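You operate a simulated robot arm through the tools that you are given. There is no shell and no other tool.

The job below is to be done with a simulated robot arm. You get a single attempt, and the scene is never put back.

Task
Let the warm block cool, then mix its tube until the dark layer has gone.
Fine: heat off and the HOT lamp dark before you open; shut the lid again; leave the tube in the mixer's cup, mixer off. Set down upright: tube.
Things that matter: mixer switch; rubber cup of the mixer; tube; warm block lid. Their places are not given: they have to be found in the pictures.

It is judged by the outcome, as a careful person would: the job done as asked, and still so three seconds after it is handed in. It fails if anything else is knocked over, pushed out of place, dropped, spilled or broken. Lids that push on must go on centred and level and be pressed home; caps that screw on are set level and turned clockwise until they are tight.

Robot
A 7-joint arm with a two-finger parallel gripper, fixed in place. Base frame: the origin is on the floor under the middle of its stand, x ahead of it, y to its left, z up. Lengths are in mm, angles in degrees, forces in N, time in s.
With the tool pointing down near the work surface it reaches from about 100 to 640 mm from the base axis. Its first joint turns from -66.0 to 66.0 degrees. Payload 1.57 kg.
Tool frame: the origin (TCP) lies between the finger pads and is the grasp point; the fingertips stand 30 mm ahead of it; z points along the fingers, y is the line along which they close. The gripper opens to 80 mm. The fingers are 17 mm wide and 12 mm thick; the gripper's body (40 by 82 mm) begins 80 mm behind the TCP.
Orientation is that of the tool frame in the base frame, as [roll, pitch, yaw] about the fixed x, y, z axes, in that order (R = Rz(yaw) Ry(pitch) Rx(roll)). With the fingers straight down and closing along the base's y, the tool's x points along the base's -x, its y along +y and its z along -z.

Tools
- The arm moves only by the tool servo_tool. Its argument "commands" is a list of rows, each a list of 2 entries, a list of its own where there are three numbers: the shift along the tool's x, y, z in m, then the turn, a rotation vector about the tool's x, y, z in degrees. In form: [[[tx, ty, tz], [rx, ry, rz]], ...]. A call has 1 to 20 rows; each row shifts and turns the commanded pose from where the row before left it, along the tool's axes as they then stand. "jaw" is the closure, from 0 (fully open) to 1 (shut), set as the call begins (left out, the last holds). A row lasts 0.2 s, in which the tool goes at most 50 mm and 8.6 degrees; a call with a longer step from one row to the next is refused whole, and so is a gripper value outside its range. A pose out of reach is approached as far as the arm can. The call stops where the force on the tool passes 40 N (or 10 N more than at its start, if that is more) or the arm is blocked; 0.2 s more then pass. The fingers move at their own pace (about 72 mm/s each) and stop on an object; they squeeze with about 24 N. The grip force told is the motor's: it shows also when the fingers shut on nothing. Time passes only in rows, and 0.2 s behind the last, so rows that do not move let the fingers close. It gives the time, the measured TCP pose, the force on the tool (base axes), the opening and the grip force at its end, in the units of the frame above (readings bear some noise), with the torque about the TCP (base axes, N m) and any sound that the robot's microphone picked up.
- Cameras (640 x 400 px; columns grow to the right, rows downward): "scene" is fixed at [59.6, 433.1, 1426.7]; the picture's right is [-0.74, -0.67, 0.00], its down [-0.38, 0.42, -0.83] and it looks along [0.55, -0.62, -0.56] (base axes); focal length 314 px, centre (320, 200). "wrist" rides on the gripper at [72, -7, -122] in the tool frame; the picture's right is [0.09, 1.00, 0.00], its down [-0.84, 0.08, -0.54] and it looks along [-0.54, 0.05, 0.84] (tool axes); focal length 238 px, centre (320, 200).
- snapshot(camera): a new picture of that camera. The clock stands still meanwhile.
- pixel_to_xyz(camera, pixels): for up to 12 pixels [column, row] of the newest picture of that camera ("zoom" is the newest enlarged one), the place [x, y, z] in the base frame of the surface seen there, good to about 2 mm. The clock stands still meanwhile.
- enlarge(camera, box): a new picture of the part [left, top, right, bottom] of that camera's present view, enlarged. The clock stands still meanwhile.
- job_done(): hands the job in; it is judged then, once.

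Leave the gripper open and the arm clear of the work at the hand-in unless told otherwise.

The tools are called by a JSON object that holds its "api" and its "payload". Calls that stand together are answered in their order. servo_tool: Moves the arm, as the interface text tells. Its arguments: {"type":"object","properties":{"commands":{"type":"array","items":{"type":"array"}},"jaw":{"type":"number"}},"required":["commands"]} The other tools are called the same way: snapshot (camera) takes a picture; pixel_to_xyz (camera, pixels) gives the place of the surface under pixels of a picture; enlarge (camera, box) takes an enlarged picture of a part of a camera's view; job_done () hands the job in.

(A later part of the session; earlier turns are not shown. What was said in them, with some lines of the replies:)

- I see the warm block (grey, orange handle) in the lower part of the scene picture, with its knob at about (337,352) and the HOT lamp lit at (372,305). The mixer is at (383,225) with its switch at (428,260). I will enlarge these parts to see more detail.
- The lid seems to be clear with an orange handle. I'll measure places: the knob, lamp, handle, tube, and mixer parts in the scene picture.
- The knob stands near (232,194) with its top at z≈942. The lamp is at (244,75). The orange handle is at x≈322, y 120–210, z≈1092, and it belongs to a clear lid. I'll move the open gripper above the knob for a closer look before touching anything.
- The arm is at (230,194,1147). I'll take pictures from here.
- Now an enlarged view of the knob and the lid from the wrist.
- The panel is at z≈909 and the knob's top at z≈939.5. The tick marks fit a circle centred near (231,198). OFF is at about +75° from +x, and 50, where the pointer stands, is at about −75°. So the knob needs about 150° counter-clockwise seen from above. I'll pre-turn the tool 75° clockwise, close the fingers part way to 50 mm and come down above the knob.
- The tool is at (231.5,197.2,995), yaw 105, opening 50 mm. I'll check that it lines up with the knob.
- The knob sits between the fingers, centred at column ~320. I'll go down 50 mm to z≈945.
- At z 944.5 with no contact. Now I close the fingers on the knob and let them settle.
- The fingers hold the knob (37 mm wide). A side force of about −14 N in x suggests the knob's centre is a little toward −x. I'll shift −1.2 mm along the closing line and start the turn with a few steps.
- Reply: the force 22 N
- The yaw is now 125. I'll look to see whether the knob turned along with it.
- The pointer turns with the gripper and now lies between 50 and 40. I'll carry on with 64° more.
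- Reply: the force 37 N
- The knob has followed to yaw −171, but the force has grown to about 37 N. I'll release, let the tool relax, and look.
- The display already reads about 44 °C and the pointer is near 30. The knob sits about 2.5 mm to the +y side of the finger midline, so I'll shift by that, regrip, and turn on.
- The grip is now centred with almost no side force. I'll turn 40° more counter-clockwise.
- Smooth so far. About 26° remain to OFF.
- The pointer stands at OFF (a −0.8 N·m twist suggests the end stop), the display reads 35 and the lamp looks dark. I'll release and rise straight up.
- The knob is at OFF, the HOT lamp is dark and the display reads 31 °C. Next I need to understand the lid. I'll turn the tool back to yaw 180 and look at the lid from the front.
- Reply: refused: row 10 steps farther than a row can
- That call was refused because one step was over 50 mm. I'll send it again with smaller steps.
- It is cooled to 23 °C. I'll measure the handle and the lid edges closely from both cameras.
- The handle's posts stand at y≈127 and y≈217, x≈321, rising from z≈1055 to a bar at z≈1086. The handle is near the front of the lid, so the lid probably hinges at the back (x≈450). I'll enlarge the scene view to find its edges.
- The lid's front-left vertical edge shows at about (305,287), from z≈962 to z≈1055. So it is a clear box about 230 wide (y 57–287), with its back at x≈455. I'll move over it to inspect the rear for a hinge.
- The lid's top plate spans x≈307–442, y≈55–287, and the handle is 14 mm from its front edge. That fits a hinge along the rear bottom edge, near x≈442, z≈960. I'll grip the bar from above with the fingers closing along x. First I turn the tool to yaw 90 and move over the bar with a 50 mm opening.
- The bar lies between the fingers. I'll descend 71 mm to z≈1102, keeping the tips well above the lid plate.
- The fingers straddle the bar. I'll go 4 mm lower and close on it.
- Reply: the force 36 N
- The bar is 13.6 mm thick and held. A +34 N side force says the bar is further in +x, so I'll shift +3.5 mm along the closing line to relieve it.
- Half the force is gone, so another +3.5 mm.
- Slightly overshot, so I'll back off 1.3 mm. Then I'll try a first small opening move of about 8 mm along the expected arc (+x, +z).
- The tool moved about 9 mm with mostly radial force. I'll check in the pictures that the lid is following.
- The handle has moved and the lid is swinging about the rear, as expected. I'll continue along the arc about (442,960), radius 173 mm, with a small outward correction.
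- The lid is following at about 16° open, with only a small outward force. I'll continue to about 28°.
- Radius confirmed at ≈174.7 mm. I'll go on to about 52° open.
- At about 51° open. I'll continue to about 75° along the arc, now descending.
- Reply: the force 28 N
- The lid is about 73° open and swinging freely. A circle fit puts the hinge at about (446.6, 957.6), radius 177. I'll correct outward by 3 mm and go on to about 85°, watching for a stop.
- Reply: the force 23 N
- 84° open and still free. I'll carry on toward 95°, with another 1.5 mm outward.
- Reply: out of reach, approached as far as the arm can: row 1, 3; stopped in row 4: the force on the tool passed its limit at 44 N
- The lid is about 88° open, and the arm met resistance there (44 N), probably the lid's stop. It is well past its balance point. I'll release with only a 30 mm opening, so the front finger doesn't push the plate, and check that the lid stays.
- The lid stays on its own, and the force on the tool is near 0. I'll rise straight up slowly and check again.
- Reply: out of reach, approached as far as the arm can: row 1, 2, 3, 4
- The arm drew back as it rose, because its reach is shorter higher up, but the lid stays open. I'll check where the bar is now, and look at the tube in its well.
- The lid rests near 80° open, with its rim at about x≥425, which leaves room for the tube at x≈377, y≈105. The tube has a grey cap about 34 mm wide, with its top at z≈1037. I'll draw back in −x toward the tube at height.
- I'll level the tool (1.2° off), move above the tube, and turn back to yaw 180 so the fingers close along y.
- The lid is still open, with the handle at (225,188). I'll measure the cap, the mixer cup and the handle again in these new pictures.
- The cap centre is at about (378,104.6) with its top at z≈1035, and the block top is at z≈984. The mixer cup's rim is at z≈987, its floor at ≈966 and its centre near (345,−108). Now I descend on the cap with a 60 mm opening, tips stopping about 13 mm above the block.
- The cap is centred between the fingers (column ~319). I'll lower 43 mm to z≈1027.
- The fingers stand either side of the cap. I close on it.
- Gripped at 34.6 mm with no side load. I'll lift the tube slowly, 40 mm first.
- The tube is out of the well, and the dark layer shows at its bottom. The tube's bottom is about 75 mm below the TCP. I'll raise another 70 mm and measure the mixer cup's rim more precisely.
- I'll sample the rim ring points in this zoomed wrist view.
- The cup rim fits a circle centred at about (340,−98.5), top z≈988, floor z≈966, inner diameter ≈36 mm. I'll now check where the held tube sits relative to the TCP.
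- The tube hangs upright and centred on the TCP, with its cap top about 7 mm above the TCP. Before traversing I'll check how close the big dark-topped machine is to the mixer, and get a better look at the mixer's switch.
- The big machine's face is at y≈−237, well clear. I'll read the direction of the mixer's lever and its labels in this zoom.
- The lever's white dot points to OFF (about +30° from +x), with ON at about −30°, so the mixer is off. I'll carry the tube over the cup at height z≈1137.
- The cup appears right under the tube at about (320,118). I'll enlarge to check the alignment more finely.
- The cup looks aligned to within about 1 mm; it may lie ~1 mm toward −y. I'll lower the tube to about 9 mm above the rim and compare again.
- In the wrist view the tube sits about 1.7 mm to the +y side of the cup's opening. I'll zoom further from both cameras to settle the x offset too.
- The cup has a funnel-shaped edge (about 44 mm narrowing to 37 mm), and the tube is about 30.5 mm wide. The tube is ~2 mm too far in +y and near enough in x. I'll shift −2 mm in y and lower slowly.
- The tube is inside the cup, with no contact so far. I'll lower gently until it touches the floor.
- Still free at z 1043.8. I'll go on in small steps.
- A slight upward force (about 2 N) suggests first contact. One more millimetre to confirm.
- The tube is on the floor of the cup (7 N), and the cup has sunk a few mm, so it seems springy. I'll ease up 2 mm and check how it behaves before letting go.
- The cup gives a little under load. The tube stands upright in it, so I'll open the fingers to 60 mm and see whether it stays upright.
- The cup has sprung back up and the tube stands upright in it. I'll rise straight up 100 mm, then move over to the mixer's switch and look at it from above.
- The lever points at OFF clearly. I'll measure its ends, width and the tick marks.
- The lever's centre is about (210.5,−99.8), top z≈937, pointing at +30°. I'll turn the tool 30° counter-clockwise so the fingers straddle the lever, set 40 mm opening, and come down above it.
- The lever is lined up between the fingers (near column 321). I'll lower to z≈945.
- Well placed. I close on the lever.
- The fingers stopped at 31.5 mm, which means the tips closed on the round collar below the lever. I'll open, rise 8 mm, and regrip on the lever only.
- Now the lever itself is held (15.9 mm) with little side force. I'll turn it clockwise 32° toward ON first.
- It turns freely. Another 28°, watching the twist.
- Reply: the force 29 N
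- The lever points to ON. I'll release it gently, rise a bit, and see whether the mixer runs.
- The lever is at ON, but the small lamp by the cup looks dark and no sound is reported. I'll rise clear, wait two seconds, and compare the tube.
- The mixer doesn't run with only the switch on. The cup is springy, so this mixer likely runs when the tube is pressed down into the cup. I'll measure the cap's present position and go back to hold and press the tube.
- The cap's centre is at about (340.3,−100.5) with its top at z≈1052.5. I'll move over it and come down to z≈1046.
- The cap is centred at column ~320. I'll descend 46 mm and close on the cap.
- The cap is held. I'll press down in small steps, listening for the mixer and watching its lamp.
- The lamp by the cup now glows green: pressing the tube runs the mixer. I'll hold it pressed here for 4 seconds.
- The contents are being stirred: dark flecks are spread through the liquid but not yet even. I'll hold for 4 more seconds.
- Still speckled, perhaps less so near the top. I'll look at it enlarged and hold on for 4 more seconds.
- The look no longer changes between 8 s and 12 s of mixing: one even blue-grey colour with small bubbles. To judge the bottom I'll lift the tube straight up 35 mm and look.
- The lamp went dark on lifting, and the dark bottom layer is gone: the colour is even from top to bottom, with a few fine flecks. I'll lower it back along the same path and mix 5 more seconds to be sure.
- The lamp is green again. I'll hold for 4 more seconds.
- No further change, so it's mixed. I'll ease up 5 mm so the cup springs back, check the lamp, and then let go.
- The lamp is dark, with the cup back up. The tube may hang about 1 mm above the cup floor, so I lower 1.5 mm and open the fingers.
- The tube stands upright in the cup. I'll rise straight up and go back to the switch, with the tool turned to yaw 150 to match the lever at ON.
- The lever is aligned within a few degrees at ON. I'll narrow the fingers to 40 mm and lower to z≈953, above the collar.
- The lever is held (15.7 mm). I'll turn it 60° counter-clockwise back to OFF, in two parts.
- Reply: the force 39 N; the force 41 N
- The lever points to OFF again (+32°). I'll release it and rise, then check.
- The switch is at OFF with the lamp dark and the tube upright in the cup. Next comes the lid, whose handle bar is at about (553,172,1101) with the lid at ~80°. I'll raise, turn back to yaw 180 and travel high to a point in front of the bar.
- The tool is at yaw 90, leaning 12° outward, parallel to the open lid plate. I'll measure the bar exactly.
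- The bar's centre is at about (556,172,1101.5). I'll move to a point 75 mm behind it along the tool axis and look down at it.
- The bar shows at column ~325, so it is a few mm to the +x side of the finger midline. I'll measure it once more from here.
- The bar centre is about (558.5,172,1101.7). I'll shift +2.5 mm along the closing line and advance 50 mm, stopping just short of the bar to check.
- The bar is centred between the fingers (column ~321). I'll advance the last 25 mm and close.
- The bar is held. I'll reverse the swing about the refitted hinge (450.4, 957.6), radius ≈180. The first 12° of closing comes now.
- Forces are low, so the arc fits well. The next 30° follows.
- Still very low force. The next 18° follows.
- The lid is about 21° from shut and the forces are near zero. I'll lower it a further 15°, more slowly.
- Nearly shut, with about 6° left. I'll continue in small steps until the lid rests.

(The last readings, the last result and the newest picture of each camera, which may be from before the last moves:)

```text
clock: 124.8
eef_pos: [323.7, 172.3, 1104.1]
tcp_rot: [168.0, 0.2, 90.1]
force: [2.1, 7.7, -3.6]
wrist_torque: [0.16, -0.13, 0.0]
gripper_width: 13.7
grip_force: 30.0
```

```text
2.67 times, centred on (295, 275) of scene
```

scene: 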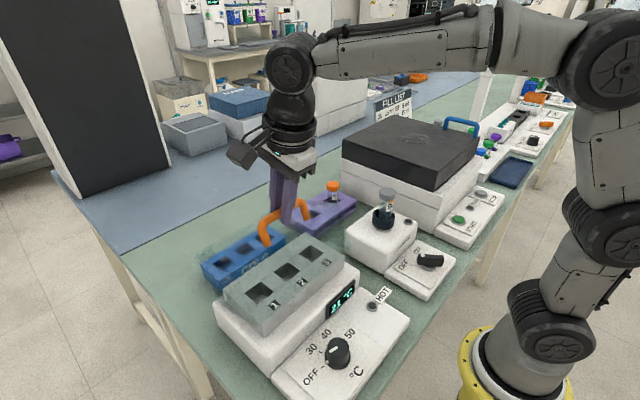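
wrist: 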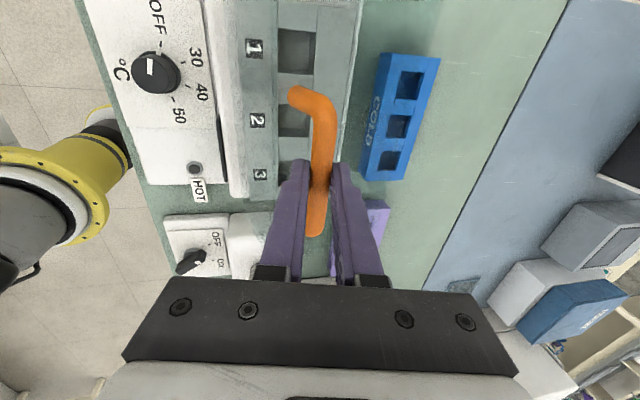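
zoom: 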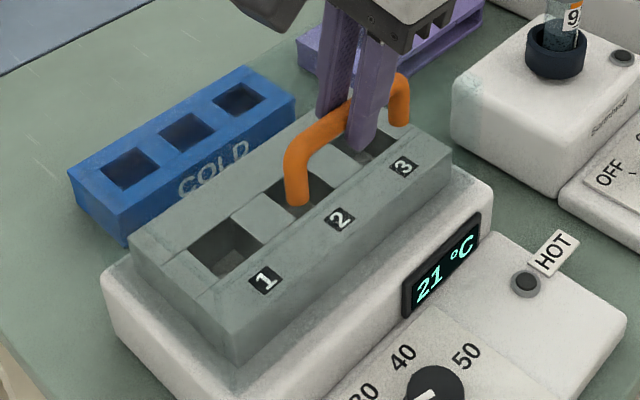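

Left post base shows at (297,200) against (297,205) when it was shut, so a few mm remain. Two more small steps, watching for contact.

{"api": "servo_tool", "payload": {"commands": [[[0, -0.001, 0.0007], [0, 0, 0]], [[0, -0.001, 0.0007], [0, 0, 0]], [[0, 0, 0], [0, 0, 0]]]}}

{"api": "enlarge", "payload": {"camera": "scene", "box": [190, 200, 400, 350]}}

```text
clock: 125.6
eef_pos: [323.5, 172.4, 1102.4]
tcp_rot: [168.0, 0.2, 90.1]
force: [5.5, 7.9, -4.8]
wrist_torque: [0.21, -0.16, 0.02]
gripper_width: 13.7
grip_force: 30.2
```

```text
2.67 times, centred on (295, 275) of scene
```

zoom: 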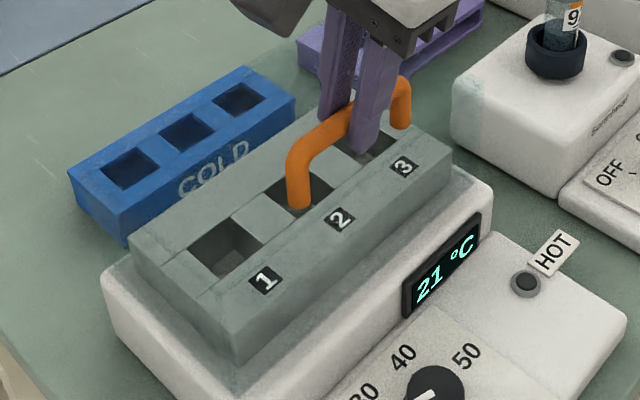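

The post base is now at (299,204), nearly home. One more millimetre down.

{"api": "servo_tool", "payload": {"commands": [[[0, -0.0002, 0.0012], [0, 0, 0]], [[0, -0.0002, 0.0012], [0, 0, 0]], [[0, 0, 0], [0, 0, 0]]]}}

```text
clock: 126.4
eef_pos: [321.8, 172.5, 1102.0]
tcp_rot: [167.8, 0.0, 90.2]
force: [-7.4, 6.1, 16.4]
wrist_torque: [-0.45, 0.07, -0.11]
gripper_width: 13.6
grip_force: 29.8
```

An upward push of 16 N now: the lid is resting on the block. I'll open the fingers to 40 mm and look.

{"api": "servo_tool", "payload": {"commands": [[[0, 0, 0], [0, 0, 0]], [[0, 0, 0], [0, 0, 0]], [[0, 0, 0], [0, 0, 0]]], "jaw": 0.5}}

{"api": "enlarge", "payload": {"camera": "scene", "box": [190, 200, 400, 350]}}

{"api": "snapshot", "payload": {"camera": "wrist"}}

```text
clock: 127.2
eef_pos: [323.0, 172.3, 1101.2]
tcp_rot: [168.1, 0.2, 90.1]
force: [0.2, 0.1, 0.2]
wrist_torque: [-0.01, 0.0, -0.02]
gripper_width: 39.9
grip_force: 0.1
```

```text
2.67 times, centred on (295, 275) of scene
```

zoom: 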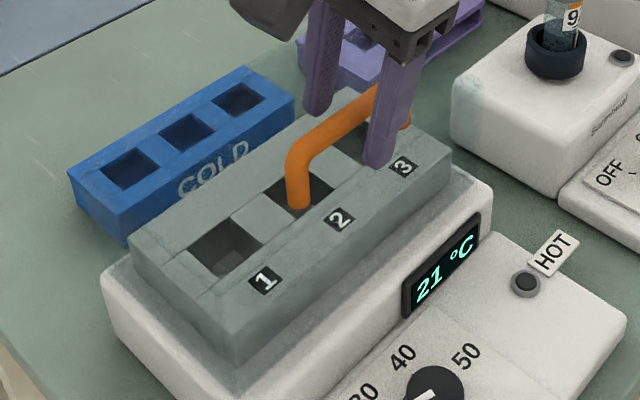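

```text
taken
```

wrist: 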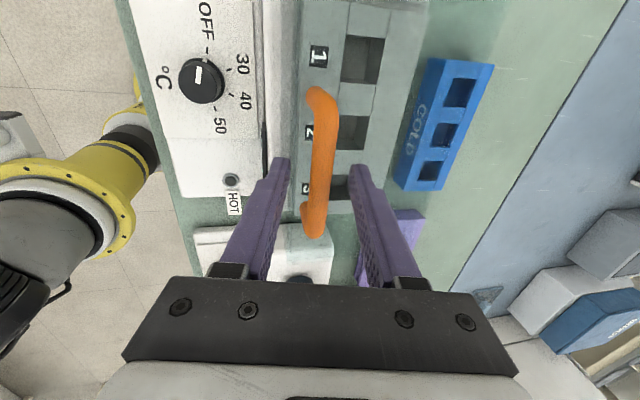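

The post base is at (297,205), exactly as it was when shut at the start. I'll withdraw along the tool axis and level the tool.

{"api": "servo_tool", "payload": {"commands": [[[0, 0, -0.015], [0, 0, 0]], [[0, 0, -0.025], [0, 0, 0]], [[0, 0, -0.035], [0, 0, 0]], [[0, 0, -0.04], [0, 0, 0]], [[0, 0, -0.04], [0, 0, 0]], [[0, 0, 0], [6, 0, 0]], [[0, 0, 0], [6, 0, 0]], [[0, 0, 0], [0, 0, 0]]]}}

{"api": "snapshot", "payload": {"camera": "scene"}}

{"api": "snapshot", "payload": {"camera": "wrist"}}

```text
clock: 129.0
eef_pos: [292.5, 174.0, 1252.4]
tcp_rot: [-179.9, 0.1, 90.0]
force: [0.2, -0.1, 0.0]
wrist_torque: [0.0, -0.01, 0.01]
gripper_width: 39.8
grip_force: 0.1
```

```text
taken
```

scene: 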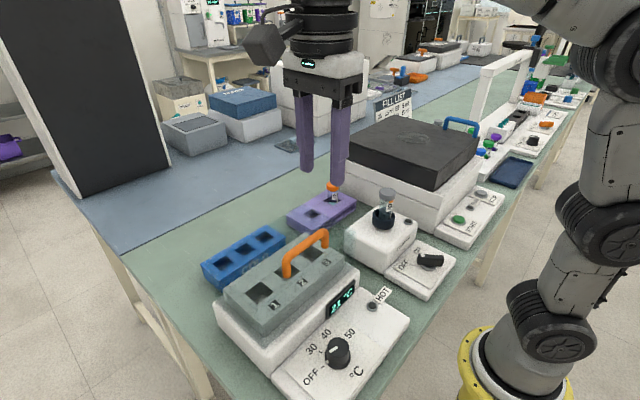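

```text
taken
```

wrist: 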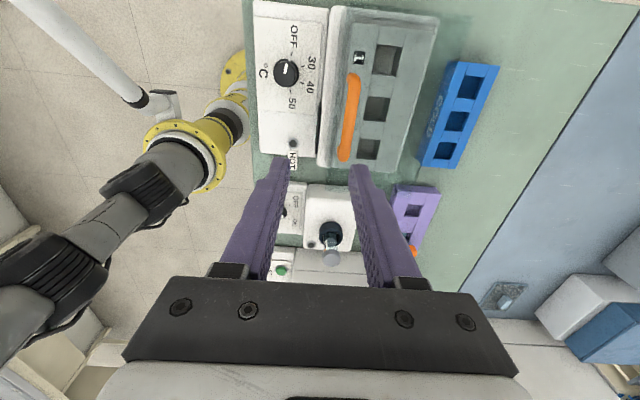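

I'll verify the lid's handle position against the start values, and look at the tube, the switch and the knob closely.

{"api": "enlarge", "payload": {"camera": "scene", "box": [190, 200, 400, 350]}}

{"api": "pixel_to_xyz", "payload": {"camera": "zoom", "pixels": [[298, 203], [298, 180], [305, 150], [350, 115], [395, 85], [402, 110], [400, 124]]}}

{"api": "enlarge", "payload": {"camera": "scene", "box": [200, 275, 320, 359]}}

{"api": "enlarge", "payload": {"camera": "scene", "box": [340, 170, 480, 300]}}

{"api": "enlarge", "payload": {"camera": "scene", "box": [290, 270, 430, 390]}}

```text
2.67 times, centred on (295, 275) of scene
```

zoom: 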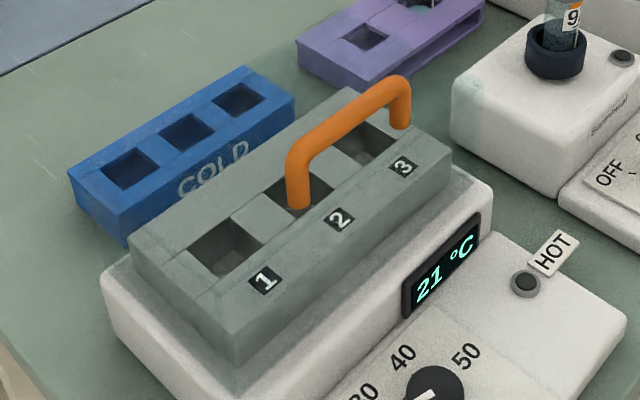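

```text
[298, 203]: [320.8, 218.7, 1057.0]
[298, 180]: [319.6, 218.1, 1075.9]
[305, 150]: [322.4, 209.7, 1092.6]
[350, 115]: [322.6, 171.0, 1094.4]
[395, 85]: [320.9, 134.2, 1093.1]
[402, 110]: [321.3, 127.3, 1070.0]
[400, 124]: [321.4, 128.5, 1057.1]
```

```text
4.76 times, centred on (260, 317) of scene
```

zoom: 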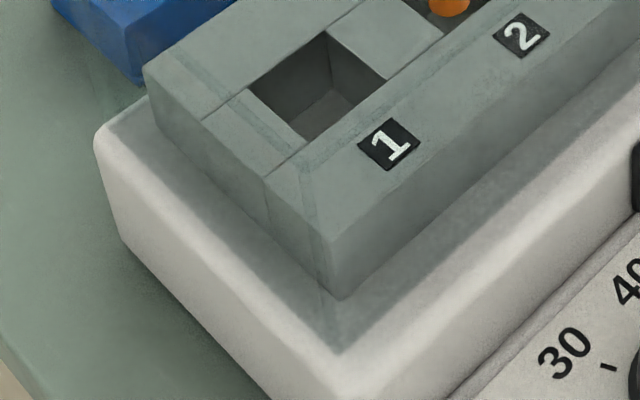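

```text
3.08 times, centred on (410, 235) of scene
```

zoom: 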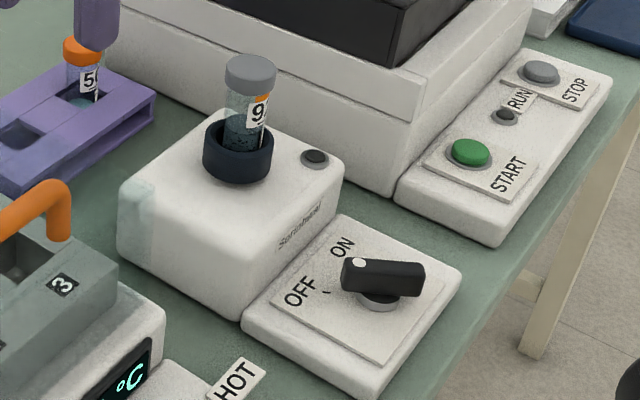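

```text
3.33 times, centred on (360, 330) of scene
```

zoom: 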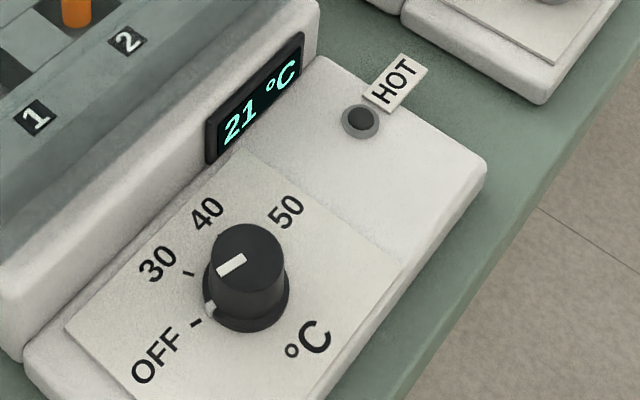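

The handle is back at its start coordinates (within 1 mm), the knob is at OFF, the HOT lamp is dark, the switch is at OFF, and the tube is upright in the cup. I'll open the gripper fully, move up and back from the work, and take a last look.

{"api": "servo_tool", "payload": {"commands": [[[0, -0.02, -0.03], [0, 0, 0]], [[-0.03, -0.02, -0.02], [0, 0, 0]], [[-0.03, 0, 0], [0, 0, 0]], [[0, 0, 0], [0, 0, 0]], [[0, 0, 0], [0, 0, 0]]], "jaw": 0}}

{"api": "snapshot", "payload": {"camera": "scene"}}

{"api": "enlarge", "payload": {"camera": "scene", "box": [364, 180, 404, 220]}}

```text
clock: 130.2
eef_pos: [249.9, 111.6, 1302.5]
tcp_rot: [-180.0, 0.1, 90.1]
force: [-0.3, -0.1, 0.1]
wrist_torque: [0.0, -0.04, 0.03]
gripper_width: 80.0
grip_force: 0.0
```

```text
taken
```

scene: 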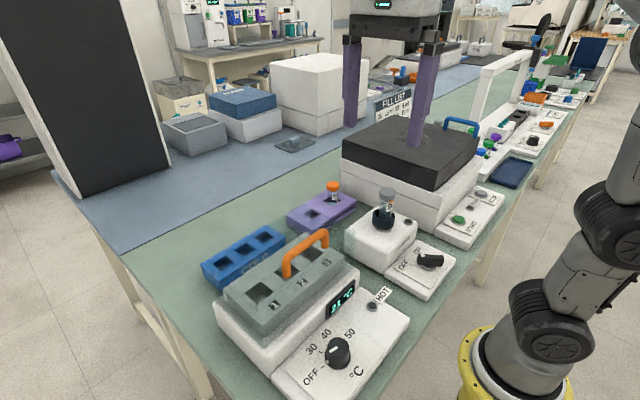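

```text
10.00 times, centred on (384, 200) of scene
```

zoom: 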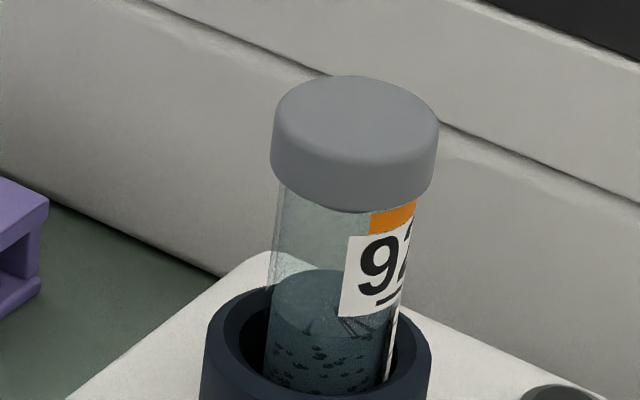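

Everything is as asked: the heat is off and cooled to 21 °C with the HOT lamp dark, and the lid is shut. The tube is mixed and upright in the mixer's cup, and the mixer switch is at OFF. The gripper is open and clear, so I hand the job in.

{"api": "job_done", "payload": {}}

```text
The job is handed in.
```

The job is done and handed in.

- **Warm block:** the knob is at OFF. The HOT lamp was dark and the display was down to 21–23 °C before I opened the lid. The lid is shut again, with its handle within about 2 mm of where it started.
- **Mixing:** the mixer only ran while the tube was pressed down into the springy cup, so I held it there for about 17 seconds. When I lifted the tube to check, the dark bottom layer was gone and the colour was even. Fine dark flecks remained in the liquid. They looked the same after further mixing, so I took them as part of its appearance.
- **Tube and mixer:** the tube is standing upright in the mixer's cup. The mixer switch is at OFF and its lamp is dark.
- **Arm:** the gripper is open and clear of the work, and nothing else was knocked or moved.
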